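You operate a simulated robot arm through the tools that you are given. There is no shell and no other tool. Be economical: measure what you need, move in short steps, check, and stop when the job is done.

The job below is to be done with a simulated robot arm. You get a single attempt, and the scene is never put back.

## Task
Swap the cover on the can for the loose one.
Fine: The old cover goes in the red REJECT tray; tighten the green and black cover knobs; leave the clamp shut.

It is judged by the outcome, as a careful person would: the job done as asked, and still so three seconds after it is handed in. It fails if anything else is knocked over, pushed out of place, dropped, spilled or broken. Lids that push on must go on centred and level and be pressed home; caps that screw on are set level and turned clockwise until they are tight.

## Robot
A 7-joint arm with a two-finger parallel gripper, fixed in place. Base frame: the origin is at the foot of the arm, x ahead of it, y to its left, z up; the work surface is at about z = 0. Lengths are in cm, angles in rad, forces in N, time in s.
With the tool pointing down near the work surface it reaches from about 24 to 62 cm from the base axis. Its first joint turns from -1.152 to 1.152 rad. Payload 2.6 kg.
Tool frame: the origin (TCP) lies between the finger pads and is the grasp point; the fingertips stand 3 cm ahead of it; z points along the fingers, y is the line along which they close. The gripper opens to 9.4 cm. The fingers are 2.8 cm wide and 1 cm thick; the gripper's body (5 by 9.6 cm) begins 5.5 cm behind the TCP.
Orientation is that of the tool frame in the base frame, as [roll, pitch, yaw] about the fixed x, y, z axes, in that order (R = Rz(yaw) Ry(pitch) Rx(roll)). With the fingers straight down and closing along the base's y, the tool's x points along the base's -x, its y along +y and its z along -z.

## Interface
- The arm moves only by the tool apply_moves. Its argument "commands" is one flat list of numbers, 7 for each row, row after row: the shift along the base's x, y, z in mm, then the turn, a rotation vector about the base's x, y, z in degrees, then the opening, from 0 (shut) to 1 (fully open). In form: [dx, dy, dz, ax, ay, az, jaw, dx, dy, dz, ax, ay, az, jaw, ...]. A call has 1 to 20 rows; each row is the pose to reach, as a shift and turn from the pose commanded when the call began. A row lasts 0.2 s, in which the tool goes at most 5 cm and 0.15 rad; a call with a longer step from one row to the next is refused whole, and so is a gripper value outside its range. A pose out of reach is approached as far as the arm can. The call stops where the force on the tool passes 40 N (or 10 N more than at its start, if that is more) or the arm is blocked; 0.2 s more then pass. Each finger travels about 7.2 cm/s and halts on what it meets, pressing with about 27 N; the grip force reading is that of the motor and also rises with nothing between the fingers. The clock runs only during rows and for 0.2 s after the last one: add rows that repeat a pose to give the fingers time. The reply holds the time, the measured pose of the TCP, the force on the tool along the base axes, the opening and the grip force, in the units named above and with some noise, with the torque about the TCP (base axes, N m) and any sound that the robot's microphone picked up.
- Cameras (640 x 400 px; columns grow to the right, rows downward): "scene" is fixed at [1.38, 42.52, 56.85]; the picture's right is [-0.80, -0.59, 0.00], its down [-0.38, 0.51, -0.77] and it looks along [0.46, -0.62, -0.63] (base axes); focal length 275 px, centre (320, 200). "wrist" rides on the gripper at [7.6, 1.4, -10.2] in the tool frame; the picture's right is [-0.18, 0.98, 0.00], its down [-0.75, -0.14, -0.64] and it looks along [-0.63, -0.12, 0.77] (tool axes); focal length 243 px, centre (320, 200).
- capture(camera): a new picture of that camera. No time passes.
- point_at(camera, pixels): there is no depth. For up to 12 entries [column, row, z] of the newest picture of that camera ("zoom" is the newest enlarged one), the place [x, y] in the base frame at which the ray of that pixel passes the height z, good to about 0.3 cm, but the place of the scene camera against the robot may be out by one fixed shift of up to 2.5 cm in any direction. No time passes.
- close_up(camera, box): a new picture of the part [left, top, right, bottom] of that camera's present view, enlarged. No time passes.
- hand_in(): hands the job in; it is judged then, once.

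Work in short steps. Measure before you move; look again where a grasp or a placing could have gone wrong, and mend it. You have 80 turns and 54 pictures in all, those below and enlarged ones among them. Open the gripper and draw the arm clear of the work before you hand the job in, unless the task says otherwise; then end with one line.

The tools are called after ">>>" by a JSON object that holds its "api" and its "payload". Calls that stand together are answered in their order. apply_moves: Moves the arm, as the interface text tells. Its arguments: {"type":"object","properties":{"commands":{"type":"array","items":{"type":"number"}}},"required":["commands"]} The other tools are called the same way: capture (camera) takes a picture; point_at (camera, pixels) gives the place at which the rays of pixels pass given heights; close_up (camera, box) takes an enlarged picture of a part of a camera's view; hand_in () hands the job in.

At the start:

```text
t: 0.0
tool_pos: [42.21, -6.01, 34.13]
orientation: [3.141, -0.001, 3.139]
ft_force: [-0.2, -0.2, 0.0]
wrist_torque: [0.0, -0.02, -0.04]
opening: 9.4
grasp_force: 0.0
```

scene: 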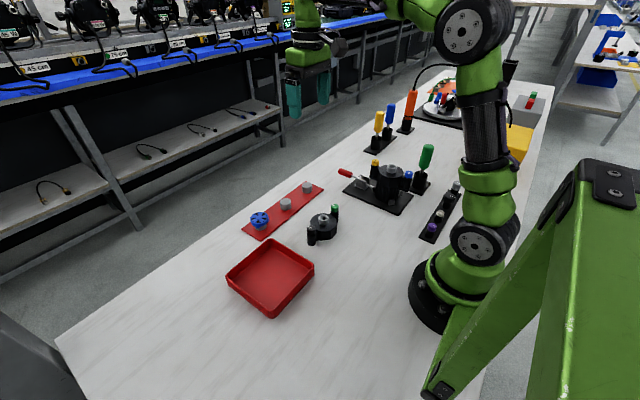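
wrist: 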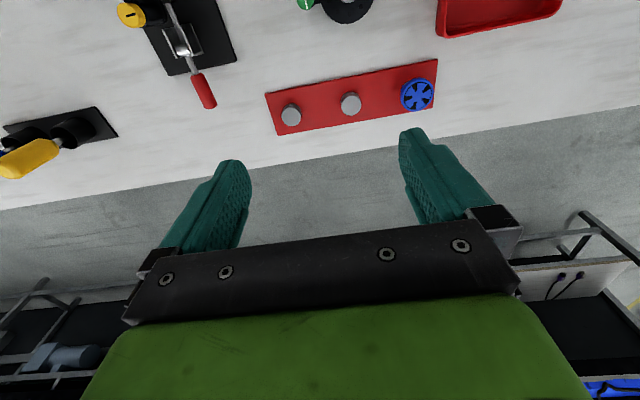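

The scene shows a can with a clamp near (385,185), a loose black cover near (322,228), and a red tray near (270,278). I'll enlarge these areas first.

>>> {"api": "close_up", "payload": {"camera": "scene", "box": [330, 130, 470, 220]}}

>>> {"api": "close_up", "payload": {"camera": "scene", "box": [220, 170, 360, 260]}}

```text
4.44 times, centred on (400, 175) of scene
```

zoom: 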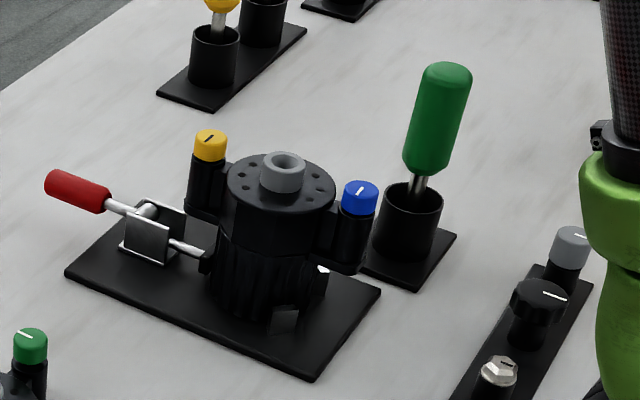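

```text
4.44 times, centred on (290, 215) of scene
```

zoom: 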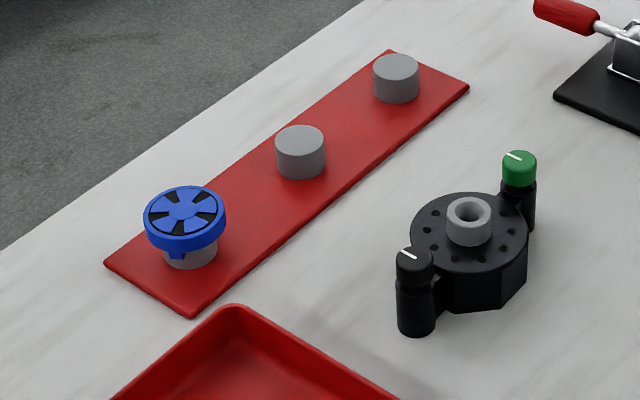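

The can's cover has yellow and blue knobs; the loose one has green and black. I'll estimate locations from both cameras.

>>> {"api": "point_at", "payload": {"camera": "scene", "pixels": [[392, 170, 8], [323, 220, 5], [270, 278, 0], [260, 217, 3], [376, 163, 8], [408, 175, 8], [345, 173, 4], [334, 209, 5], [311, 228, 5]]}}

>>> {"api": "point_at", "payload": {"camera": "wrist", "pixels": [[417, 95, 3], [350, 103, 2], [345, 5, 3], [180, 40, 3], [205, 90, 4], [130, 14, 6]]}}

```text
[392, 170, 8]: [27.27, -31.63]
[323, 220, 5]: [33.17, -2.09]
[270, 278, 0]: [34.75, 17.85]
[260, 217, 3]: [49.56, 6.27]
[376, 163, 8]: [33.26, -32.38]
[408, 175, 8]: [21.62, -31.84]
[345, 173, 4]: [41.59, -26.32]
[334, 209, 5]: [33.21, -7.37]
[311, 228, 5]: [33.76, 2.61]
```

```text
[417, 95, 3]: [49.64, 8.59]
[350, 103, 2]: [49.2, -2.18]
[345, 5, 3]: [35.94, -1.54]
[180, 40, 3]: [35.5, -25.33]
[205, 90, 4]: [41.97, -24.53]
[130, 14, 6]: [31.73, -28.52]
```

Wrist readings put the loose cover near (35,-2) and the can near (28,-29). I'll move above the can, staying high, to look at it.

>>> {"api": "apply_moves", "payload": {"commands": [-25, -35, -10, 0, 0, 0, 1, -50, -70, -20, 0, 0, 0, 1, -75, -105, -30, 0, 0, 0, 1, -100, -140, -40, 0, 0, 0, 1, -120, -175, -50, 0, 0, 0, 1, -140, -210, -60, 0, 0, 0, 1, -140, -210, -60, 0, 0, 0, 1]}}

>>> {"api": "capture", "payload": {"camera": "wrist"}}

```text
t: 1.6
tool_pos: [28.35, -27.17, 28.19]
orientation: [3.141, 0.001, 3.141]
ft_force: [-0.2, -1.3, 0.5]
wrist_torque: [0.01, 0.04, -0.02]
opening: 9.38
grasp_force: 0.1
```

```text
49 pictures are left
```

wrist: 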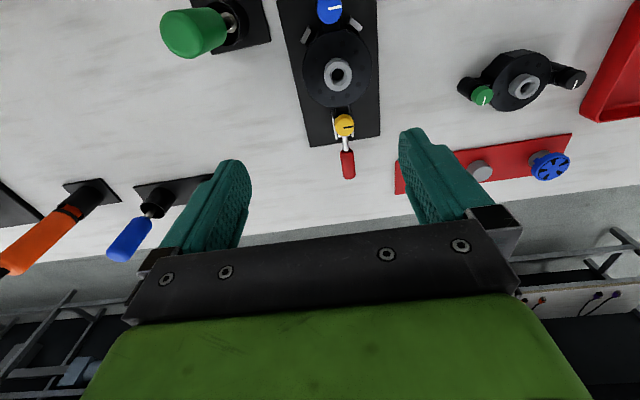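

The can's cover is centred at about (338,73), with yellow at (344,124) and blue at (329,8). I'll zoom in and locate everything.

>>> {"api": "close_up", "payload": {"camera": "wrist", "box": [250, 0, 430, 180]}}

>>> {"api": "close_up", "payload": {"camera": "wrist", "box": [440, 30, 610, 200]}}

>>> {"api": "point_at", "payload": {"camera": "wrist", "pixels": [[338, 73, 8], [344, 124, 8], [329, 8, 8], [523, 87, 5], [482, 95, 5], [576, 80, 5], [347, 165, 4], [338, 73, 10], [344, 124, 10], [329, 8, 10]]}}

```text
2.22 times, centred on (340, 90) of wrist
```

zoom: 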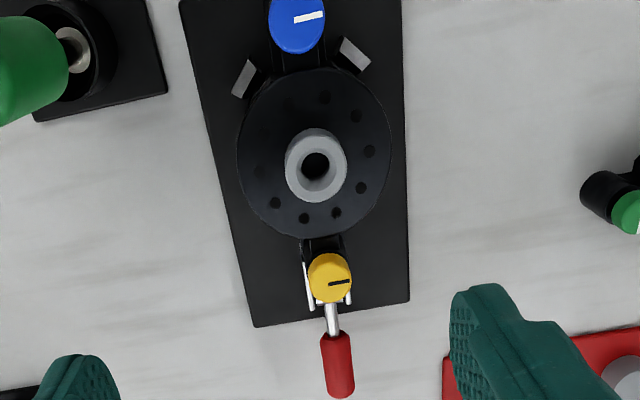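

```text
2.35 times, centred on (525, 115) of wrist
```

zoom: 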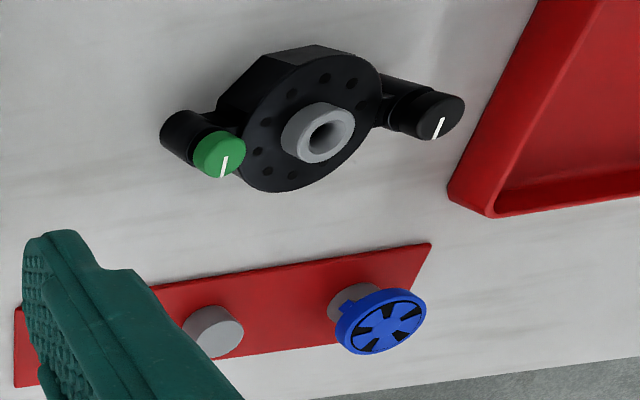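

```text
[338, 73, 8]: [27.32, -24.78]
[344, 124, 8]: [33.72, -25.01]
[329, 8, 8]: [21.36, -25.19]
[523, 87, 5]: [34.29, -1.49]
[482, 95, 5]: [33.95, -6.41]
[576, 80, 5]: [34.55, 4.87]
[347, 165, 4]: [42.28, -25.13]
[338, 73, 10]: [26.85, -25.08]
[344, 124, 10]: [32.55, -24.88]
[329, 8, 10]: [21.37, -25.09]
```

Boss height is still uncertain (scene and wrist suggest about z≈11), so I'll take a second viewpoint for triangulation.

>>> {"api": "apply_moves", "payload": {"commands": [-20, 40, -20, 0, 0, 0, 1, -40, 70, -40, 0, 0, 0, 1, -40, 80, -60, 0, 0, 0, 1, -40, 80, -60, 0, 0, 0, 1]}}

>>> {"api": "capture", "payload": {"camera": "wrist"}}

```text
t: 2.6
tool_pos: [24.3, -19.21, 22.28]
orientation: [3.141, 0.0, 3.141]
ft_force: [0.3, 0.2, -0.6]
wrist_torque: [0.01, 0.01, 0.01]
opening: 9.39
grasp_force: 0.0
```

```text
46 pictures are left
```

wrist: 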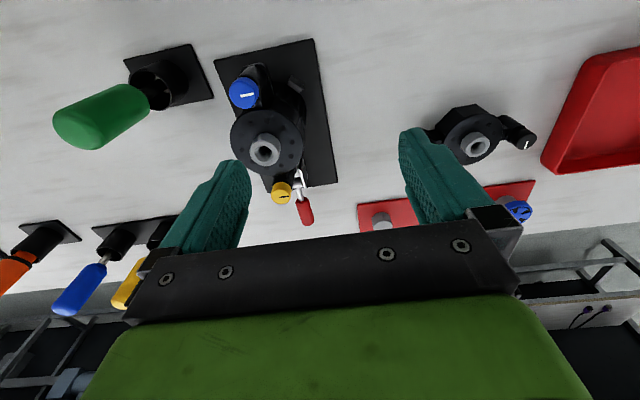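

Now boss (264,151), blue (244,93), yellow (281,193), loose boss (474,146) and black knob (525,140); I'll intersect those rays with the earlier ones.

>>> {"api": "point_at", "payload": {"camera": "wrist", "pixels": [[264, 151, 8], [264, 151, 10], [264, 151, 12], [244, 93, 8], [244, 93, 10], [281, 193, 8], [281, 193, 10], [474, 146, 4], [474, 146, 6], [525, 140, 4], [525, 140, 6], [306, 213, 4]]}}

>>> {"api": "close_up", "payload": {"camera": "wrist", "box": [200, 40, 350, 220]}}

```text
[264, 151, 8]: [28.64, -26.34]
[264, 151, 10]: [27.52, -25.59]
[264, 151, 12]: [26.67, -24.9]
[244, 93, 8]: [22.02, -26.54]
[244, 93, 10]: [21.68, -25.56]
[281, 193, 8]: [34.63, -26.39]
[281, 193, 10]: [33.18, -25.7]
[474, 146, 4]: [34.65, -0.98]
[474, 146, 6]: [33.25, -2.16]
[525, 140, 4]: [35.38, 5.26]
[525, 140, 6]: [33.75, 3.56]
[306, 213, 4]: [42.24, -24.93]
```

```text
2.22 times, centred on (275, 130) of wrist
```

zoom: 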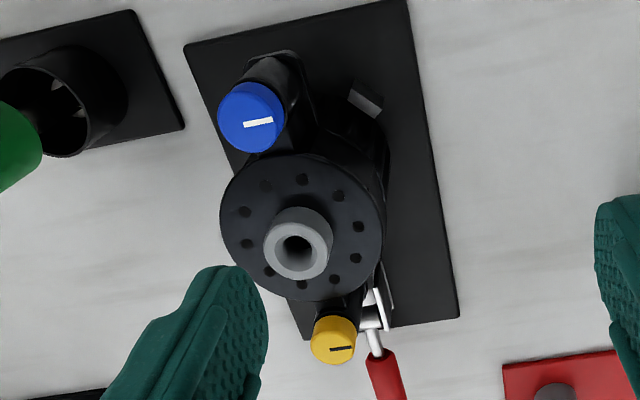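

Triangulation gives boss ≈(26.9,-25.2), blue ≈(21.4,-25.1), yellow ≈(32.2,-24.9), tops ≈ z 11. I'll move above yellow and look.

>>> {"api": "apply_moves", "payload": {"commands": [40, -20, 0, 0, 0, 0, 1, 80, -45, -10, 0, 0, 0, 1, 80, -59, -30, 0, 0, 0, 1, 80, -59, -50, 0, 0, 0, 1, 80, -59, -50, 0, 0, 0, 1]}}

>>> {"api": "capture", "payload": {"camera": "wrist"}}

>>> {"api": "close_up", "payload": {"camera": "scene", "box": [330, 110, 470, 220]}}

```text
t: 3.8
tool_pos: [32.42, -24.87, 17.11]
orientation: [-3.141, -0.001, 3.14]
ft_force: [-0.2, -0.2, 0.2]
wrist_torque: [-0.02, -0.01, -0.01]
opening: 9.39
grasp_force: 0.0
```

```text
44 pictures are left
```

wrist: 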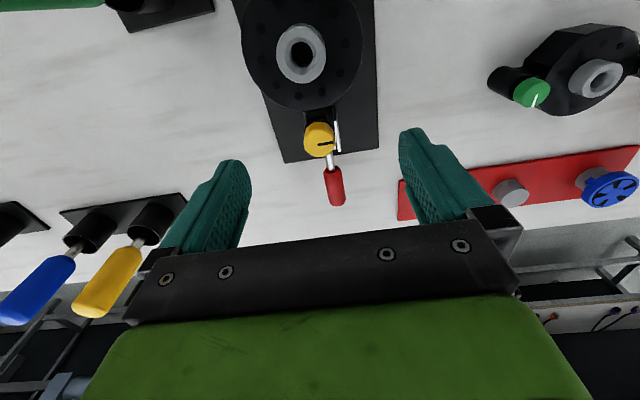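

```text
3.64 times, centred on (400, 165) of scene
```

zoom: 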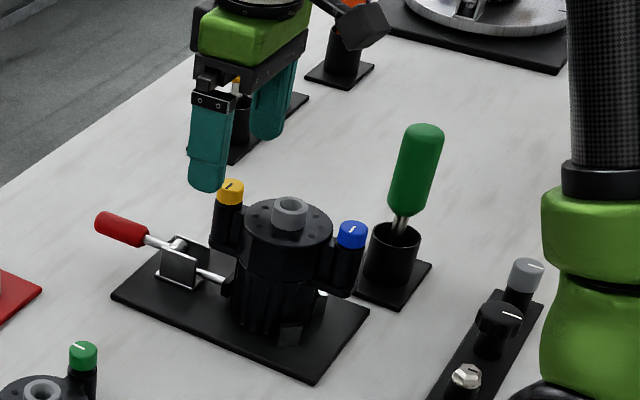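

Yellow cap now at (319,138), boss hole at (302,52), green cap at (531,92); get their positions at candidate heights.

>>> {"api": "point_at", "payload": {"camera": "wrist", "pixels": [[320, 136, 9], [320, 136, 10], [320, 136, 11], [320, 136, 12], [302, 52, 9], [302, 52, 10], [302, 52, 11], [302, 52, 12], [531, 92, 5], [531, 92, 6], [602, 79, 5], [602, 79, 6]]}}

```text
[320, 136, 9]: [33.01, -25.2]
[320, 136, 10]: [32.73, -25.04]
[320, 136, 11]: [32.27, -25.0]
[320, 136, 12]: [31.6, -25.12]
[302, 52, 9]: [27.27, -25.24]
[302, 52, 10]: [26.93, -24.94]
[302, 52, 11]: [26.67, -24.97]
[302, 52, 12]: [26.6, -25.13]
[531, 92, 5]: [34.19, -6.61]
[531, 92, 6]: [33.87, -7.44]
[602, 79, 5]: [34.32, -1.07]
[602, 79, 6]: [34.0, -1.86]
```

At z≈11, yellow is (32.3,-25.0). I'll lower so the tips sit about 1.2 cm below the cap's top, then check from the scene camera before closing.

>>> {"api": "apply_moves", "payload": {"commands": [1, -1, -20, 0, 0, 0, 0.8, 1, -1, -43, 0, 0, 0, 0.5, 1, -1, -43, 0, 0, 0, 0.5]}}

>>> {"api": "close_up", "payload": {"camera": "scene", "box": [340, 130, 440, 200]}}

```text
t: 4.6
tool_pos: [32.48, -25.02, 12.75]
orientation: [-3.141, -0.002, 3.141]
ft_force: [-0.9, 0.1, -0.5]
wrist_torque: [0.01, -0.01, -0.02]
opening: 4.7
grasp_force: 0.1
```

```text
5.71 times, centred on (390, 165) of scene
```

zoom: 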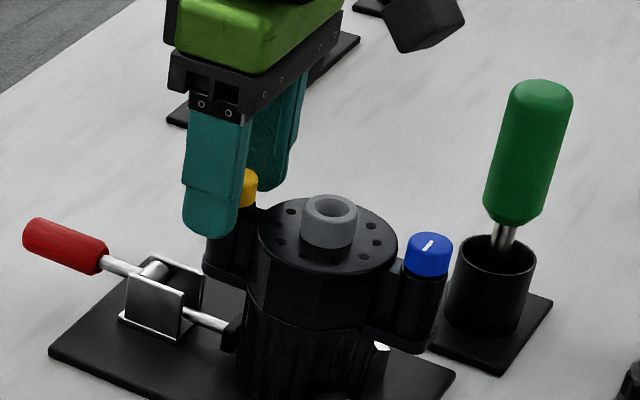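

The tips straddle the yellow cap at the right depth. I'll grip and turn counter-clockwise (+z) by 48° in small rows, watching torque.

>>> {"api": "apply_moves", "payload": {"commands": [1, -1, -43, 0, 0, 0, 0, 1, -1, -43, 0, 0, 0, 0]}}

>>> {"api": "apply_moves", "payload": {"commands": [0, 0, 0, 0, 0, 8, 0, 0, 0, 0, 0, 0, 16, 0, 0, 0, 0, 0, 0, 24, 0, 0, 0, 0, 0, 0, 32, 0, 0, 0, 0, 0, 0, 40, 0, 0, 0, 0, 0, 0, 48, 0]}}

```text
t: 5.2
tool_pos: [32.71, -25.03, 8.63]
orientation: [3.14, 0.003, -3.14]
ft_force: [6.7, 10.5, 17.0]
wrist_torque: [-0.06, 0.11, -0.14]
opening: 2.77
grasp_force: 27.2
```

```text
t: 6.4
tool_pos: [32.93, -24.46, 8.53]
orientation: [3.137, 0.014, -2.507]
ft_force: [5.8, 1.3, -3.5]
wrist_torque: [-0.05, -0.22, -0.51]
opening: 3.73
grasp_force: 26.8
stopped in row 5: the force on the tool passed its limit at 42 N (the readings are from after the stop); the commanded pose is now the measured one
```

I mistakenly re-applied the downward shift, so the fingers gripped the lower post. I'll open, raise straight up, and check that nothing shifted.

>>> {"api": "apply_moves", "payload": {"commands": [0, 0, 0, 0, 0, 0, 0.6, 0, 0, 0, 0, 0, 0, 0.6]}}

>>> {"api": "apply_moves", "payload": {"commands": [0, 0, 30, 0, 0, 0, 0.6, 0, 0, 70, 0, 0, 0, 0.6, 0, 0, 100, 0, 0, 0, 0.6, 0, 0, 100, 0, 0, 0, 0.6]}}

>>> {"api": "close_up", "payload": {"camera": "scene", "box": [330, 130, 440, 220]}}

>>> {"api": "capture", "payload": {"camera": "wrist"}}

```text
t: 7.0
tool_pos: [32.81, -24.45, 8.49]
orientation: [3.138, 0.01, -2.506]
ft_force: [3.3, 0.8, 2.2]
wrist_torque: [-0.01, 0.08, -0.06]
opening: 5.58
grasp_force: 0.0
```

```text
t: 8.0
tool_pos: [32.89, -24.47, 18.67]
orientation: [3.135, 0.011, -2.507]
ft_force: [-0.3, -0.8, -0.1]
wrist_torque: [-0.01, 0.02, 0.01]
opening: 5.64
grasp_force: 0.1
```

```text
4.44 times, centred on (385, 175) of scene
```

zoom: 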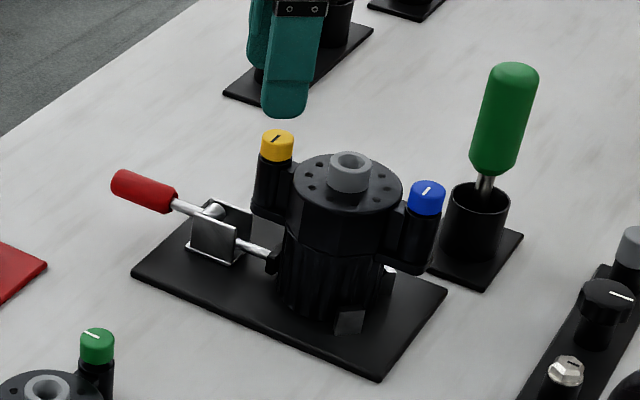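

```text
40 pictures are left
```

wrist: 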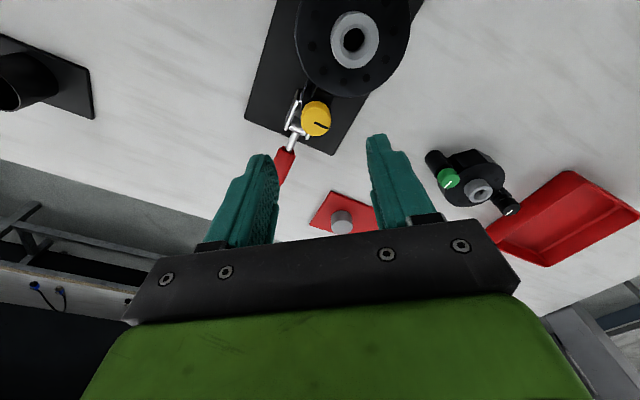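

Nothing moved and the yellow line is unchanged. I'll relocate the yellow cap (316,118) from this view before re-gripping.

>>> {"api": "point_at", "payload": {"camera": "wrist", "pixels": [[316, 117, 10.5], [316, 117, 11], [316, 117, 11.5], [355, 40, 10.5], [355, 40, 11], [355, 40, 11.5]]}}

```text
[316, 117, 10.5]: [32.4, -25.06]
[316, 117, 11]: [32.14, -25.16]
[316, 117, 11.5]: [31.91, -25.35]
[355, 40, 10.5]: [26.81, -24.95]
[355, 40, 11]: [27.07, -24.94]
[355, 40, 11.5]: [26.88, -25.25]
```

Yellow is at ≈(32.2,-25.05). I'll rotate back to about -45° (to leave room to turn), centre above it, and descend to TCP z≈12.6 with moderate opening.

>>> {"api": "apply_moves", "payload": {"commands": [-2, -2, 0, 0, 0, -8, 0.5, -4, -4, 0, 0, 0, -16, 0.5, -7, -6, 0, 0, 0, -24, 0.5, -7, -6, 0, 0, 0, -32, 0.5, -7, -6, 0, 0, 0, -40, 0.5, -7, -6, 0, 0, 0, -48, 0.5, -7, -6, 0, 0, 0, -56, 0.5, -7, -6, 0, 0, 0, -64, 0.5, -7, -6, 0, 0, 0, -72, 0.5, -7, -6, 0, 0, 0, -80, 0.5, -7, -6, -30, 0, 0, -80, 0.5, -7, -6, -60, 0, 0, -80, 0.5, -7, -6, -60, 0, 0, -80, 0.5]}}

>>> {"api": "close_up", "payload": {"camera": "wrist", "box": [200, 20, 440, 200]}}

```text
t: 10.6
tool_pos: [32.34, -25.16, 13.38]
orientation: [3.134, 0.015, 2.373]
ft_force: [-2.6, 2.3, 6.9]
wrist_torque: [0.02, 0.25, -0.13]
opening: 4.7
grasp_force: 0.0
stopped in row 13: the force on the tool passed its limit at 77 N (the readings are from after the stop); the commanded pose is now the measured one
```

```text
2.22 times, centred on (320, 110) of wrist
```

zoom: 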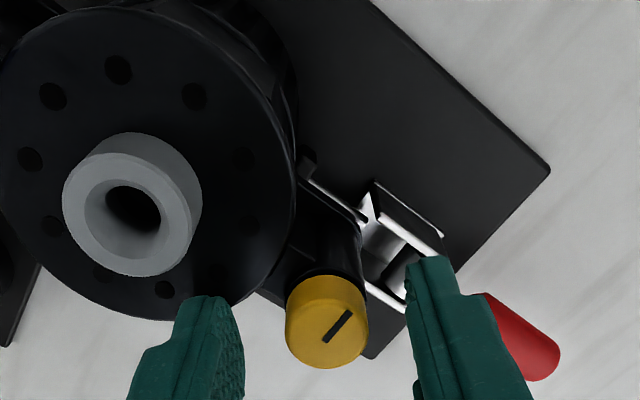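

A finger touched the cover's top at tip z≈10.4, so the cover top is there and the cap spans about 10.5–11.6. I'll raise 2.5 mm, recentre slightly and close on the cap.

>>> {"api": "apply_moves", "payload": {"commands": [-1, 1, 2.5, 0, 0, 0, 0.5, -1, 1, 2.5, 0, 0, 0, 0.2, -1, 1, 2.5, 0, 0, 0, 0, -1, 1, 2.5, 0, 0, 0, 0]}}

>>> {"api": "close_up", "payload": {"camera": "wrist", "box": [200, 20, 440, 200]}}

```text
t: 11.6
tool_pos: [32.26, -24.89, 13.65]
orientation: [3.133, 0.016, 2.373]
ft_force: [9.0, 5.3, -0.8]
wrist_torque: [-0.05, -0.04, 0.09]
opening: 2.06
grasp_force: 27.0
```

```text
2.22 times, centred on (320, 110) of wrist
```

zoom: 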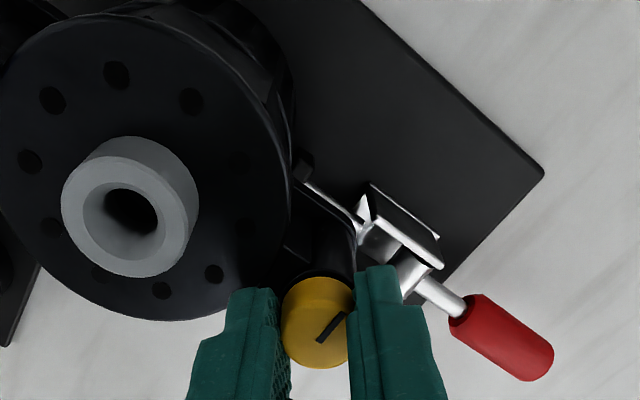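

The cap is gripped (2.06 cm). Now turn it counter-clockwise 80°.

>>> {"api": "apply_moves", "payload": {"commands": [0, 0, 0, 0, 0, 8, 0, 0, 0, 0, 0, 0, 16, 0, 0, 0, 0, 0, 0, 24, 0, 0, 0, 0, 0, 0, 32, 0, 0, 0, 0, 0, 0, 40, 0, 0, 0, 0, 0, 0, 48, 0, 0, 0, 0, 0, 0, 56, 0, 0, 0, 0, 0, 0, 64, 0, 0, 0, 0, 0, 0, 72, 0, 0, 0, 0, 0, 0, 80, 0]}}

>>> {"api": "close_up", "payload": {"camera": "wrist", "box": [200, 20, 440, 200]}}

```text
t: 13.8
tool_pos: [32.22, -25.14, 13.71]
orientation: [3.135, 0.016, -2.512]
ft_force: [15.9, -3.7, -0.3]
wrist_torque: [-0.22, -0.41, -0.06]
opening: 2.06
grasp_force: 27.3
```

```text
2.22 times, centred on (320, 110) of wrist
```

zoom: 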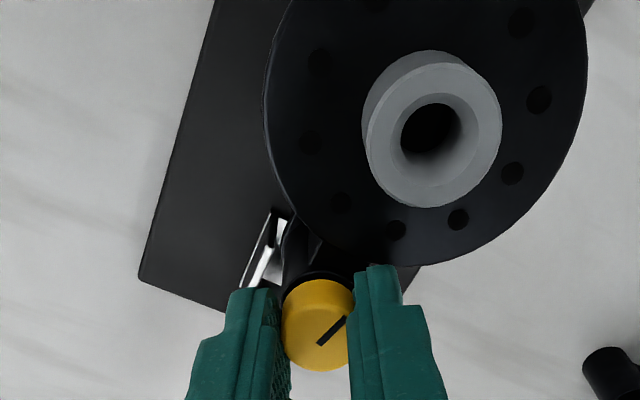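

The cap turned with the grip at low torque; a 16 N +x force indicates the knob axis is a bit further +x. I'll shift 1.5 mm in +x and continue turning 80°.

>>> {"api": "apply_moves", "payload": {"commands": [1.5, 0, 0, 0, 0, 8, 0, 1.5, 0, 0, 0, 0, 16, 0, 1.5, 0, 0, 0, 0, 24, 0, 1.5, 0, 0, 0, 0, 32, 0, 1.5, 0, 0, 0, 0, 40, 0, 1.5, 0, 0, 0, 0, 48, 0, 1.5, 0, 0, 0, 0, 56, 0, 1.5, 0, 0, 0, 0, 64, 0, 1.5, 0, 0, 0, 0, 72, 0, 1.5, 0, 0, 0, 0, 80, 0]}}

>>> {"api": "close_up", "payload": {"camera": "wrist", "box": [200, 20, 440, 200]}}

```text
t: 16.0
tool_pos: [32.55, -25.09, 13.83]
orientation: [3.135, 0.011, -1.114]
ft_force: [14.2, -13.3, 7.5]
wrist_torque: [-0.15, -0.36, -0.02]
opening: 2.06
grasp_force: 27.2
```

```text
2.22 times, centred on (320, 110) of wrist
```

zoom: 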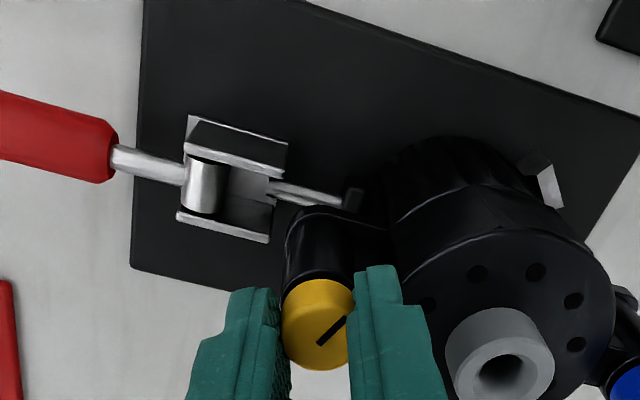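

The force is now +7.5 N in z, so the knob is rising as it unscrews. I'll continue +56° while rising 1.5 mm and drifting toward the axis.

>>> {"api": "apply_moves", "payload": {"commands": [0.7, -0.7, 0.5, 0, 0, 8, 0, 0.7, -0.7, 1, 0, 0, 16, 0, 0.7, -0.7, 1, 0, 0, 24, 0, 0.7, -0.7, 1.5, 0, 0, 32, 0, 0.7, -0.7, 1.5, 0, 0, 40, 0, 0.7, -0.7, 1.5, 0, 0, 48, 0, 0.7, -0.7, 1.5, 0, 0, 56, 0]}}

>>> {"api": "close_up", "payload": {"camera": "scene", "box": [340, 130, 440, 200]}}

```text
t: 16.6
tool_pos: [32.63, -25.06, 13.48]
orientation: [3.115, 0.012, -0.849]
ft_force: [-5.9, -0.6, 7.1]
wrist_torque: [0.03, -0.19, 0.0]
opening: 2.05
grasp_force: 27.3
out of reach, approached as far as the arm can: row 2, 3
stopped in row 3: the force on the tool passed its limit at 74 N (the readings are from after the stop); the commanded pose is now the measured one
```

```text
5.71 times, centred on (390, 165) of scene
```

zoom: 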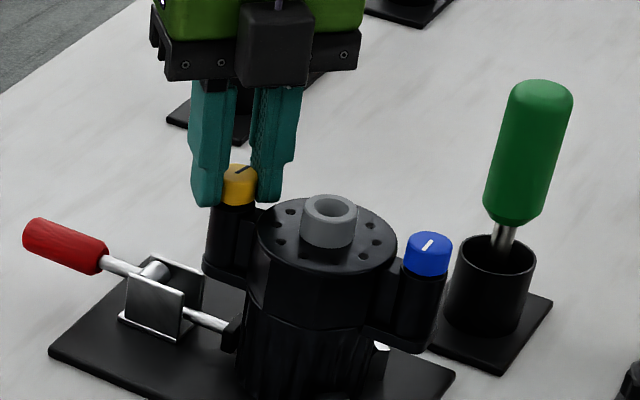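

Wrist limit reached near yaw -0.85. I'll open, rise clear, level the slight tilt, and rotate back clockwise for another bite.

>>> {"api": "apply_moves", "payload": {"commands": [0, 0, 0, 0, 0, 0, 0.4, 0, 0, 0, 0, 0, 0, 0.4, 0, 0, 20, 0.5, -1.6, 0, 0.4, 0, 0, 20, 0.5, -1.6, 0, 0.4]}}

>>> {"api": "apply_moves", "payload": {"commands": [0, 0, 0, 0, 0, -8.5, 0.4, 0, 0, 0, 0, 0, -17, 0.4, 0, 0, 0, 0, 0, -25.5, 0.4, 0, 0, 0, 0, 0, -34, 0.4, 0, 0, 0, 0, 0, -42.5, 0.4, 0, 0, 0, 0, 0, -51, 0.4, 0, 0, 0, 0, 0, -59.5, 0.4, 0, 0, 0, 0, 0, -68, 0.4, 0, 0, 0, 0, 0, -76.5, 0.4, 0, 0, 0, 0, 0, -85, 0.4, 0, 0, 0, 0, 0, -93.5, 0.4, 0, 0, 0, 0, 0, -102, 0.4, 0, 0, 0, 0, 0, -110.5, 0.4, 0, 0, 0, 0, 0, -119, 0.4, 0, 0, 0, 0, 0, -127.5, 0.4, 0, 0, 0, 0, 0, -136, 0.4, 0, 0, 0, 0, 0, -144.5, 0.4, 0, 0, 0, 0, 0, -153, 0.4]}}

>>> {"api": "capture", "payload": {"camera": "wrist"}}

```text
t: 17.6
tool_pos: [33.44, -24.39, 14.49]
orientation: [3.139, -0.001, -0.851]
ft_force: [-7.6, -5.5, -3.8]
wrist_torque: [-0.07, 0.16, 0.03]
opening: 4.3
grasp_force: 4.7
out of reach, approached as far as the arm can: row 3, 4
```

```text
t: 21.4
tool_pos: [33.4, -24.32, 14.72]
orientation: [-3.136, 0.002, 2.763]
ft_force: [0.0, -8.2, 0.8]
wrist_torque: [-0.22, 0.02, 0.09]
opening: 4.19
grasp_force: 3.6
```

```text
34 pictures are left
```

wrist: 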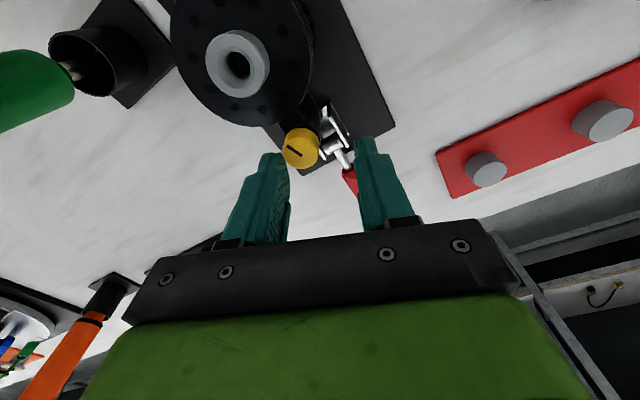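

The rise was limited there, and the left finger is touching the cap (299,148). I'll raise 3 cm and reacquire.

>>> {"api": "apply_moves", "payload": {"commands": [0, 0, 15, 0, 0, 0, 0.5, 0, 0, 30, 0, 0, 0, 0.5, 0, 0, 30, 0, 0, 0, 0.5]}}

>>> {"api": "capture", "payload": {"camera": "wrist"}}

>>> {"api": "close_up", "payload": {"camera": "scene", "box": [340, 130, 440, 200]}}

```text
t: 22.2
tool_pos: [33.57, -24.18, 17.53]
orientation: [-3.138, 0.0, 2.766]
ft_force: [-0.2, 0.8, 0.2]
wrist_torque: [0.02, -0.02, 0.01]
opening: 4.69
grasp_force: 0.1
```

```text
33 pictures are left
```

wrist: 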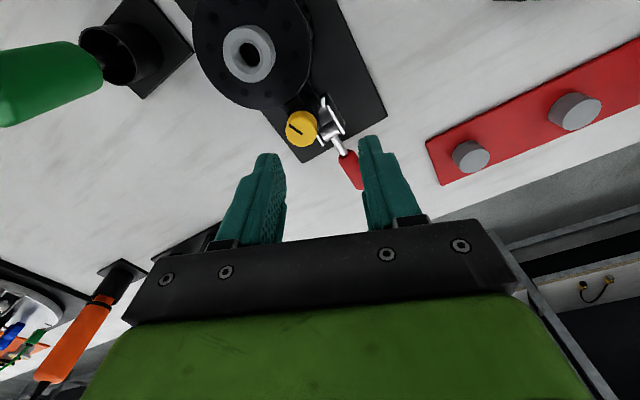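

```text
5.71 times, centred on (390, 165) of scene
```

zoom: 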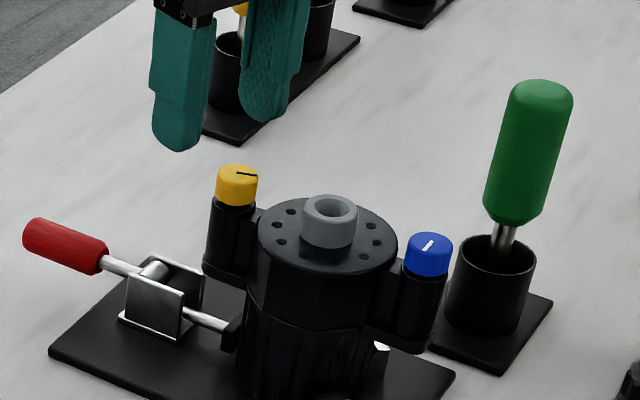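

Yellow has turned about 140–175° and sits slightly proud. Locate cap (302,128) and boss (249,53) again.

>>> {"api": "point_at", "payload": {"camera": "wrist", "pixels": [[302, 127, 11.5], [302, 127, 12], [249, 53, 12], [302, 127, 11.8]]}}

```text
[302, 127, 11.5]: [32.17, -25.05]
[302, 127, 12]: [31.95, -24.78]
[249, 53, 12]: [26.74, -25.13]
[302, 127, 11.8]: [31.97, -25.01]
```

Yellow stays at ≈(32.3,-25.05). I'll centre over it, rotate another -35°, then descend to TCP z≈13.9 (tips 10.9).

>>> {"api": "apply_moves", "payload": {"commands": [-6, -5, 0, 0, 0, -8, 0.5, -12, -9, 0, 0, 0, -16, 0.5, -12, -9, 0, 0, 0, -24, 0.5, -12, -9, 0, 0, 0, -32, 0.45, -12, -9, -20, 0, 0, -35, 0.45, -12, -9, -36, 0, 0, -35, 0.45, -12, -9, -36, 0, 0, -35, 0.45]}}

>>> {"api": "close_up", "payload": {"camera": "wrist", "box": [200, 20, 440, 200]}}

```text
t: 23.9
tool_pos: [32.33, -24.96, 14.13]
orientation: [-3.137, 0.0, 2.154]
ft_force: [0.0, 0.1, 0.2]
wrist_torque: [0.01, 0.0, -0.02]
opening: 4.23
grasp_force: 0.0
```

```text
2.22 times, centred on (320, 110) of wrist
```

zoom: 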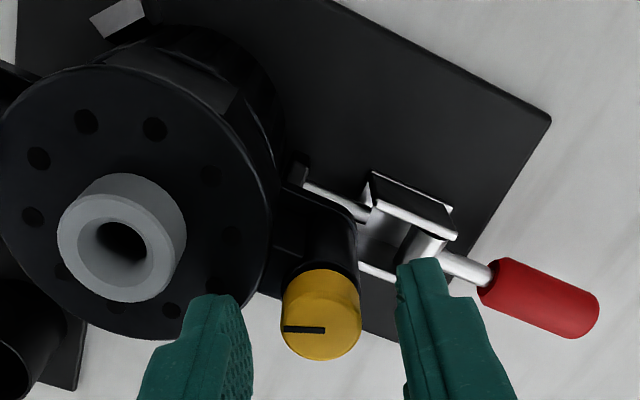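

The cap is centred between the fingers. I'll lower 2 mm and grip, then turn counter-clockwise 136° with a slight rise.

>>> {"api": "apply_moves", "payload": {"commands": [0, 0, -2, 0, 0, 0, 0.45, 0, 0, -2, 0, 0, 0, 0, 0, 0, -2, 0, 0, 0, 0, 0, 0, -2, 0, 0, 8, 0, 0, 0, -2, 0, 0, 16, 0, 0, 0, -2, 0, 0, 24, 0, 0, 0, -2, 0, 0, 32, 0, 0, 0, -1.5, 0, 0, 40, 0, 0, 0, -1.5, 0, 0, 48, 0, 0, 0, -1.5, 0, 0, 56, 0, 0, 0, -1.5, 0, 0, 64, 0, 0, 0, -1.5, 0, 0, 72, 0, 0, 0, -1, 0, 0, 80, 0, 0, 0, -1, 0, 0, 88, 0, 0, 0, -1, 0, 0, 96, 0, 0, 0, -1, 0, 0, 104, 0, 0, 0, -0.5, 0, 0, 112, 0, 0, 0, -0.5, 0, 0, 120, 0]}}

```text
t: 27.6
tool_pos: [32.3, -25.03, 14.1]
orientation: [-3.137, 0.001, -2.029]
ft_force: [9.9, 5.3, 5.0]
wrist_torque: [0.38, -0.35, -0.01]
opening: 2.06
grasp_force: 27.1
```

Still free-turning (torque ≈0) with slight upward push. Continue 48° and look.

>>> {"api": "apply_moves", "payload": {"commands": [0.5, 0, 0.5, 0, 0, 8, 0, 0.5, 0, 0.5, 0, 0, 16, 0, 0.5, 0, 1, 0, 0, 24, 0, 0.5, 0, 1, 0, 0, 32, 0, 0.5, 0, 1.5, 0, 0, 40, 0, 0.5, 0, 1.5, 0, 0, 48, 0]}}

>>> {"api": "close_up", "payload": {"camera": "scene", "box": [340, 130, 440, 200]}}

```text
t: 29.1
tool_pos: [32.42, -25.1, 14.1]
orientation: [-3.138, -0.001, -1.193]
ft_force: [14.5, 3.7, -0.3]
wrist_torque: [-0.23, -0.44, -0.01]
opening: 2.06
grasp_force: 26.8
```

```text
5.71 times, centred on (390, 165) of scene
```

zoom: 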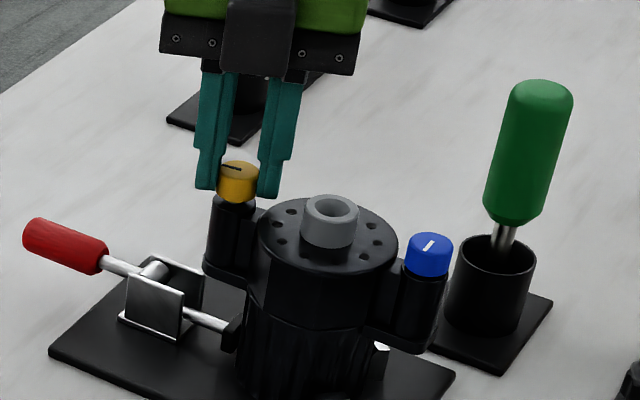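

Yellow is clearly proud now (~330° turned). I'll take one more bite: open, rise 1.5 cm, and rotate back.

>>> {"api": "apply_moves", "payload": {"commands": [0, 0, 0, 0, 0, 0, 0.45, 0, 0, 12, 0, 0, 0, 0.45, 0, 0, 15, 0, 0, -8.5, 0.45, 0, 0, 15, 0, 0, -17, 0.45, 0, 0, 15, 0, 0, -25.5, 0.45, 0, 0, 15, 0, 0, -34, 0.45, 0, 0, 15, 0, 0, -42.5, 0.45, 0, 0, 15, 0, 0, -51, 0.45, 0, 0, 15, 0, 0, -59.5, 0.45, 0, 0, 15, 0, 0, -68, 0.45, 0, 0, 15, 0, 0, -76.5, 0.45, 0, 0, 15, 0, 0, -85, 0.45, 0, 0, 15, 0, 0, -93.5, 0.45, 0, 0, 15, 0, 0, -102, 0.45, 0, 0, 15, 0, 0, -110.5, 0.45, 0, 0, 15, 0, 0, -119, 0.45, 0, 0, 15, 0, 0, -127.5, 0.45, 0, 0, 15, 0, 0, -136, 0.45, 0, 0, 15, 0, 0, -144.5, 0.45, 0, 0, 15, 0, 0, -153, 0.45]}}

>>> {"api": "close_up", "payload": {"camera": "scene", "box": [340, 130, 440, 200]}}

```text
t: 33.2
tool_pos: [32.35, -25.14, 15.59]
orientation: [-3.138, -0.001, 2.414]
ft_force: [0.2, 0.0, 0.0]
wrist_torque: [-0.04, 0.01, 0.01]
opening: 4.24
grasp_force: 0.0
```

```text
5.71 times, centred on (390, 165) of scene
```

zoom: 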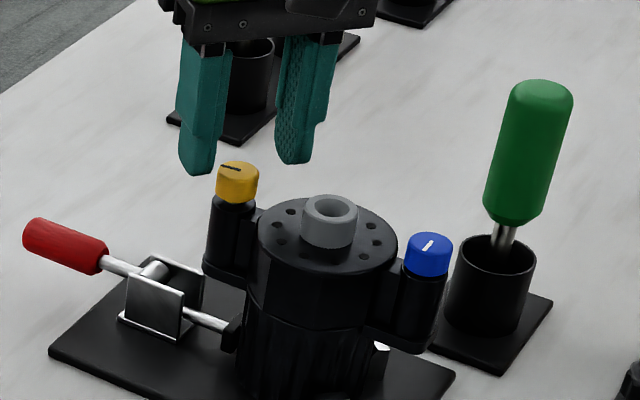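

The cap has risen ~0.4–0.6 cm overall. I'll grip again at TCP z≈14.2 and turn another 136°, watching the axial force.

>>> {"api": "apply_moves", "payload": {"commands": [0, 1, -13, 0, 0, 0, 0.45, 0, 1, -13, 0, 0, 0, 0.2, 0, 1, -13, 0, 0, 0, 0, 0, 1, -13, 0, 0, 8, 0, 0, 1, -13, 0, 0, 16, 0, 0, 1, -13, 0, 0, 24, 0, 0, 1, -13, 0, 0, 32, 0, 0, 1, -13, 0, 0, 40, 0, 0, 1, -13, 0, 0, 48, 0, 0, 1, -13, 0, 0, 56, 0, 0, 1, -13, 0, 0, 64, 0, 0, 1, -13, 0, 0, 72, 0, 0, 1, -13, 0, 0, 80, 0, 0, 1, -13, 0, 0, 88, 0, 0, 1, -13, 0, 0, 96, 0, 0, 1, -13, 0, 0, 104, 0, 0, 1, -13, 0, 0, 112, 0, 0, 1, -13, 0, 0, 120, 0]}}

>>> {"api": "close_up", "payload": {"camera": "scene", "box": [340, 130, 440, 200]}}

```text
t: 37.0
tool_pos: [32.35, -24.85, 14.31]
orientation: [-3.138, 0.001, -1.768]
ft_force: [3.8, -1.9, 2.2]
wrist_torque: [0.06, 0.01, -0.21]
opening: 2.06
grasp_force: 26.8
```

```text
5.71 times, centred on (390, 165) of scene
```

zoom: 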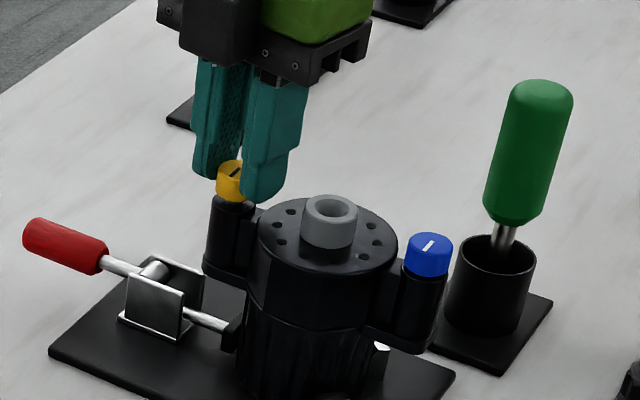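

Torque is now -0.21 and the line is back to its starting direction: one full turn, and the end stop reached. I'll release yellow, rise, rotate back and move over blue.

>>> {"api": "apply_moves", "payload": {"commands": [0, 0, 0, 0, 0, 0, 0.45, 0, 0, 15, 0, 0, 0, 0.45, 0, 0, 35, 0, 0, -8.5, 0.45, -20, 0, 35, 0, 0, -17, 0.45, -40, 0, 35, 0, 0, -25.5, 0.45, -60, 0, 35, 0, 0, -34, 0.45, -80, 0, 35, 0, 0, -42.5, 0.45, -100, 0, 35, 0, 0, -51, 0.45, -109, -2, 35, 0, 0, -59.5, 0.45, -109, -2, 35, 0, 0, -68, 0.45, -109, -2, 35, 0, 0, -76.5, 0.45, -109, -2, 35, 0, 0, -85, 0.45, -109, -2, 35, 0, 0, -93.5, 0.45, -109, -2, 35, 0, 0, -102, 0.45, -109, -2, 35, 0, 0, -110.5, 0.45, -109, -2, 35, 0, 0, -119, 0.45, -109, -2, 35, 0, 0, -127.5, 0.45, -109, -2, 35, 0, 0, -136, 0.45, -109, -2, 35, 0, 0, -136, 0.45]}}

>>> {"api": "capture", "payload": {"camera": "wrist"}}

```text
t: 41.0
tool_pos: [21.46, -25.26, 17.78]
orientation: [-3.138, 0.002, 2.136]
ft_force: [0.5, -0.1, -0.1]
wrist_torque: [0.0, 0.05, 0.05]
opening: 4.23
grasp_force: 0.0
```

```text
27 pictures are left
```

wrist: 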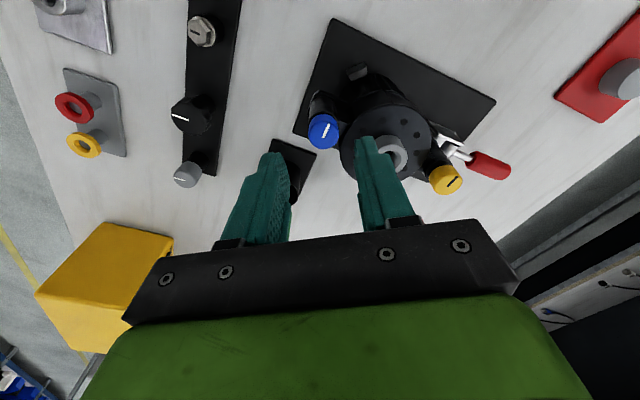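

Blue cap is at (323,131). The green screwdriver is hidden behind the left finger, so I'll check clearance with the scene camera and get blue's position.

>>> {"api": "close_up", "payload": {"camera": "scene", "box": [350, 90, 470, 190]}}

>>> {"api": "point_at", "payload": {"camera": "wrist", "pixels": [[323, 130, 11.3], [323, 130, 11.6], [446, 178, 12.2], [394, 153, 12]]}}

```text
4.00 times, centred on (410, 140) of scene
```

zoom: 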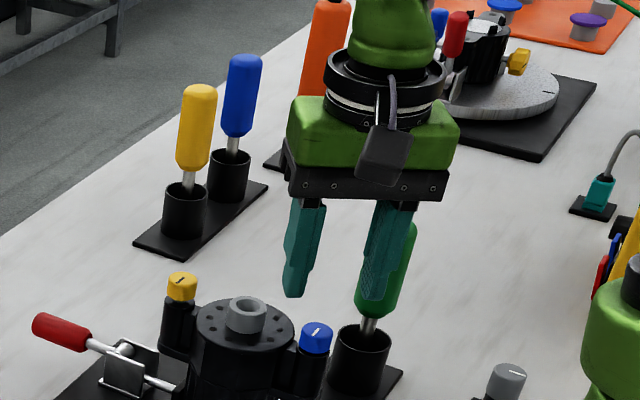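

```text
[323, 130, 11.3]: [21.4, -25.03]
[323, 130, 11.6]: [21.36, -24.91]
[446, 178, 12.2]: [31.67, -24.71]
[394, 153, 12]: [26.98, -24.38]
```

The screwdriver stands ~10 cm beyond blue, so there's clearance. I'll centre on blue (21.4,-25.05), lower to TCP z≈13.7, grip, and turn 112° counter-clockwise.

>>> {"api": "apply_moves", "payload": {"commands": [0, 2, -20, 0, 0, 0, 0.45, 0, 2, -38, 0, 0, 0, 0.45, 0, 2, -41, 0, 0, 0, 0.45, 0, 2, -41, 0, 0, 0, 0, 0, 2, -41, 0, 0, 0, 0, 0, 2, -41, 0, 0, 8, 0, 0, 2, -41, 0, 0, 16, 0, 0, 2, -40.5, 0, 0, 24, 0, 0, 2, -40.5, 0, 0, 32, 0, 0, 2, -40, 0, 0, 40, 0, 0, 2, -40, 0, 0, 48, 0, 0, 2, -40, 0, 0, 56, 0, 0, 2, -39.5, 0, 0, 64, 0, 0, 2, -39.5, 0, 0, 72, 0, 0, 2, -39, 0, 0, 80, 0, 0, 2, -39, 0, 0, 88, 0, 0, 2, -39, 0, 0, 96, 0, 0, 2, -39, 0, 0, 104, 0, 0, 2, -39, 0, 0, 112, 0]}}

>>> {"api": "close_up", "payload": {"camera": "wrist", "box": [200, 20, 440, 200]}}

```text
t: 45.0
tool_pos: [21.44, -25.03, 14.01]
orientation: [-3.134, -0.003, -2.187]
ft_force: [17.1, -15.3, -17.3]
wrist_torque: [-0.28, -0.29, -0.07]
opening: 2.06
grasp_force: 26.5
```

```text
2.22 times, centred on (320, 110) of wrist
```

zoom: 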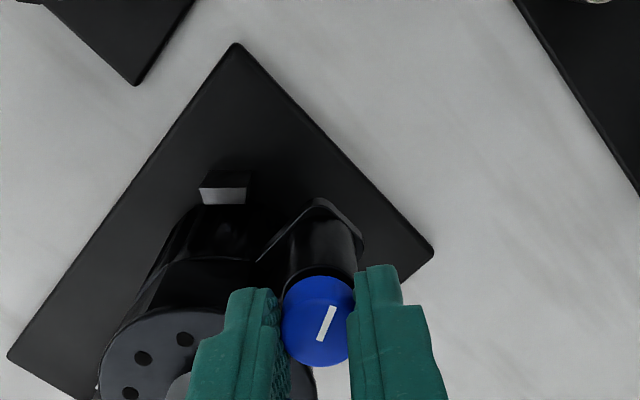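

Blue is turning with the grip; the axial pull shows I rose slightly too fast. Continue 56° with a small correction.

>>> {"api": "apply_moves", "payload": {"commands": [0.7, -0.7, -1, 0, 0, 8, 0, 0.7, -0.7, -1, 0, 0, 16, 0, 0.7, -0.7, -1, 0, 0, 24, 0, 0.7, -0.7, -0.5, 0, 0, 32, 0, 0.7, -0.7, -0.5, 0, 0, 40, 0, 0.7, -0.7, 0, 0, 0, 48, 0, 0.7, -0.7, 0, 0, 0, 56, 0]}}

```text
t: 46.6
tool_pos: [21.57, -25.1, 14.12]
orientation: [-3.14, -0.001, -1.211]
ft_force: [11.9, -10.1, 2.2]
wrist_torque: [-0.26, -0.27, -0.01]
opening: 2.03
grasp_force: 26.8
```

168° so far. Release, rise 1.5 cm, and rotate back for the second bite.

>>> {"api": "apply_moves", "payload": {"commands": [0, 0, 0, 0, 0, 0, 0.45, 0, 0, 12, 0, 0, 0, 0.45, 0, 0, 15, 0, 0, -8.5, 0.45, 0, 0, 15, 0, 0, -17, 0.45, 0, 0, 15, 0, 0, -25.5, 0.45, 0, 0, 15, 0, 0, -34, 0.45, 0, 0, 15, 0, 0, -42.5, 0.45, 0, 0, 15, 0, 0, -51, 0.45, 0, 0, 15, 0, 0, -59.5, 0.45, 0, 0, 15, 0, 0, -68, 0.45, 0, 0, 15, 0, 0, -76.5, 0.45, 0, 0, 15, 0, 0, -85, 0.45, 0, 0, 15, 0, 0, -93.5, 0.45, 0, 0, 15, 0, 0, -102, 0.45, 0, 0, 15, 0, 0, -110.5, 0.45, 0, 0, 15, 0, 0, -119, 0.45, 0, 0, 15, 0, 0, -127.5, 0.45, 0, 0, 15, 0, 0, -136, 0.45, 0, 0, 15, 0, 0, -144.5, 0.45, 0, 0, 15, 0, 0, -153, 0.45]}}

>>> {"api": "apply_moves", "payload": {"commands": [-0.5, 0.5, 0, 0, 0, -8.5, 0.45, -0.5, 0.5, 0, 0, 0, -17, 0.45, -0.5, 0.5, 0, 0, 0, -25.5, 0.45, -0.5, 0.5, -14, 0, 0, -30, 0.45, -0.5, 0.5, -14, 0, 0, -30, 0.45, -0.5, 0.5, -14, 0, 0, -30, 0, -0.5, 0.5, -14, 0, 0, -30, 0]}}

>>> {"api": "close_up", "payload": {"camera": "wrist", "box": [200, 20, 440, 200]}}

```text
t: 50.9
tool_pos: [21.49, -25.09, 15.36]
orientation: [-3.138, 0.002, 2.397]
ft_force: [-0.8, 0.7, 0.7]
wrist_torque: [-0.03, 0.03, -0.02]
opening: 4.24
grasp_force: 0.1
out of reach, approached as far as the arm can: row 2
```

```text
t: 52.5
tool_pos: [21.61, -24.97, 14.19]
orientation: [-3.139, 0.001, 1.876]
ft_force: [6.5, 0.2, -0.8]
wrist_torque: [0.03, -0.21, -0.02]
opening: 2.07
grasp_force: 26.7
```

```text
2.22 times, centred on (320, 110) of wrist
```

zoom: 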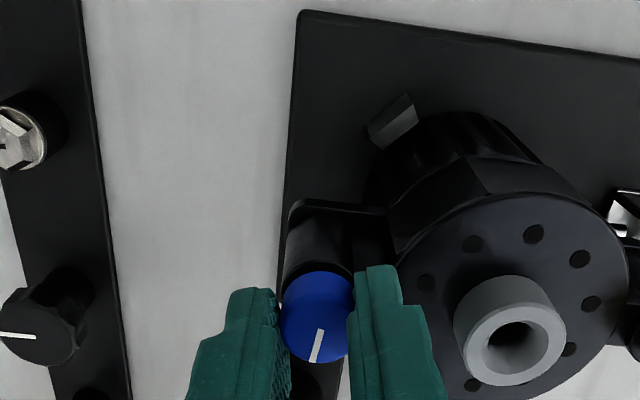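

Blue is gripped again. Turn 160° counter-clockwise with a 2 mm rise.

>>> {"api": "apply_moves", "payload": {"commands": [0, 0, 0, 0, 0, 8, 0, 0, 0, 0, 0, 0, 16, 0, 0, 0, 0, 0, 0, 24, 0, 0, 0, 0.5, 0, 0, 32, 0, 0, 0, 0.5, 0, 0, 40, 0, 0, 0, 0.5, 0, 0, 48, 0, 0, 0, 0.5, 0, 0, 56, 0, 0, 0, 1, 0, 0, 64, 0, 0, 0, 1, 0, 0, 72, 0, 0, 0, 1, 0, 0, 80, 0, 0, 0, 1, 0, 0, 88, 0, 0, 0, 1, 0, 0, 96, 0, 0, 0, 1, 0, 0, 104, 0, 0, 0, 1.5, 0, 0, 112, 0, 0, 0, 1.5, 0, 0, 120, 0, 0, 0, 1.5, 0, 0, 128, 0, 0, 0, 2, 0, 0, 136, 0, 0, 0, 2, 0, 0, 144, 0, 0, 0, 2, 0, 0, 152, 0, 0, 0, 2, 0, 0, 160, 0]}}

```text
t: 56.6
tool_pos: [21.43, -25.17, 14.27]
orientation: [-3.137, 0.0, -1.612]
ft_force: [23.6, -3.9, -1.4]
wrist_torque: [-0.25, -0.56, -0.02]
opening: 2.05
grasp_force: 27.2
```

Torque is still ~0 (no stop yet) at ~328°. Turn 22° more, then release and rotate back a partial bite.

>>> {"api": "apply_moves", "payload": {"commands": [1, 0, 0, 0, 0, 8, 0, 1, 0, 0, 0, 0, 16, 0, 1, 0, 0, 0, 0, 22, 0, 1, 0, 0, 0, 0, 22, 0]}}

>>> {"api": "apply_moves", "payload": {"commands": [0, 0, 0, 0, 0, 0, 0.45, 0, 0, 7, 0, 0, -4, 0.45, 0, 0, 15, 0, 0, -8.5, 0.45, 0, 0, 15, 0, 0, -17, 0.45, 0, 0, 15, 0, 0, -25.5, 0.45, 0, 0, 15, 0, 0, -34, 0.45, 0, 0, 15, 0, 0, -42.5, 0.45, 0, 0, 15, 0, 0, -51, 0.45, 0, 0, 15, 0, 0, -59.5, 0.45, 0, 0, 15, 0, 0, -68, 0.45, 0, 0, 15, 0, 0, -76.5, 0.45, 0, 0, 15, 0, 0, -85, 0.45, 0, 0, 15, 0, 0, -93.5, 0.45, 0, 0, 15, 0, 0, -102, 0.45, 0, 0, 2, 0, 0, -102, 0.45, 0, 0, 2, 0, 0, -102, 0.45, 0, 0, 2, 0, 0, -102, 0, 0, 0, 2, 0, 0, -102, 0]}}

>>> {"api": "apply_moves", "payload": {"commands": [0, 0, 0, 0, 0, 8, 0, 0, 0, 0, 0, 0, 16, 0, 0, 0, 0, 0, 0, 24, 0, 0, 0, 0, 0, 0, 32, 0, 0, 0, 0, 0, 0, 40, 0, 0, 0, 0, 0, 0, 48, 0, 0, 0, 0, 0, 0, 56, 0, 0, 0, 0, 0, 0, 64, 0, 0, 0, 0, 0, 0, 72, 0]}}

>>> {"api": "close_up", "payload": {"camera": "scene", "box": [340, 130, 440, 200]}}

```text
t: 57.6
tool_pos: [21.46, -25.03, 14.18]
orientation: [-3.139, -0.002, -1.226]
ft_force: [12.8, -5.3, 6.5]
wrist_torque: [-0.29, -0.34, 0.03]
opening: 2.02
grasp_force: 26.9
```

```text
t: 61.5
tool_pos: [21.61, -25.0, 14.38]
orientation: [-3.138, 0.002, -3.011]
ft_force: [0.6, -2.2, 0.1]
wrist_torque: [-0.05, -0.08, 0.01]
opening: 2.06
grasp_force: 26.9
```

```text
t: 63.5
tool_pos: [21.56, -25.01, 14.5]
orientation: [-3.138, 0.0, -1.749]
ft_force: [2.8, -1.9, -0.2]
wrist_torque: [0.0, 0.02, -0.18]
opening: 2.04
grasp_force: 27.3
```

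```text
5.71 times, centred on (390, 165) of scene
```

zoom: 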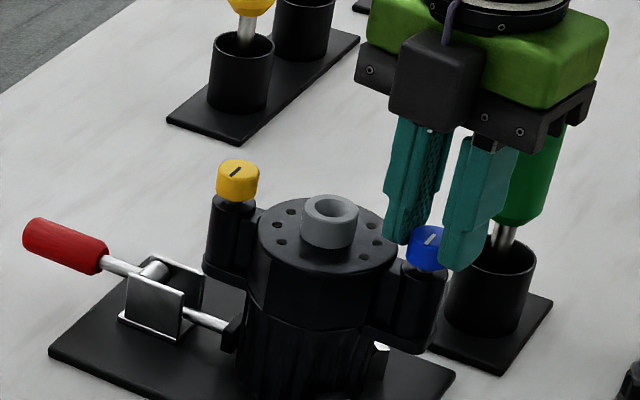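

Blue hit its end stop too (torque -0.18). Now release, rise, rotate to yaw π, and position above the grey boss at (26.85,-25.05).

>>> {"api": "apply_moves", "payload": {"commands": [0, 0, 0, 0, 0, 0, 0.5, 0, 0, 15, 0, 0, 0, 0.5, 0, 0, 40, 0, 0, -8, 0.6, 10, 0, 40, 0, 0, -16, 0.6, 20, 0, 40, 0, 0, -24, 0.6, 30, 0, 40, 0, 0, -32, 0.6, 40, 0, 40, 0, 0, -40, 0.6, 53, 0, 40, 0, 0, -48, 0.6, 53, 0, 40, 0, 0, -56, 0.6, 53, 0, 40, 0, 0, -64, 0.6, 53, 0, 40, 0, 0, -72, 0.6, 53, 0, 40, 0, 0, -80, 0.6, 53, 0, 40, 0, 0, -80, 0.6]}}

>>> {"api": "capture", "payload": {"camera": "wrist"}}

```text
t: 66.2
tool_pos: [26.85, -25.02, 18.49]
orientation: [-3.138, 0.001, 3.129]
ft_force: [0.2, -0.3, -0.8]
wrist_torque: [0.0, 0.04, -0.03]
opening: 5.64
grasp_force: 0.0
```

```text
22 pictures are left
```

wrist: 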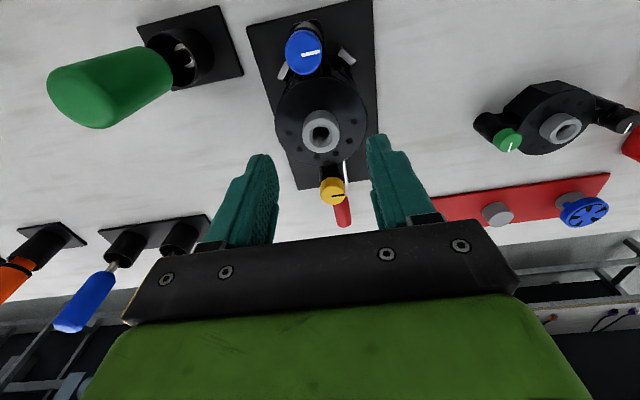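

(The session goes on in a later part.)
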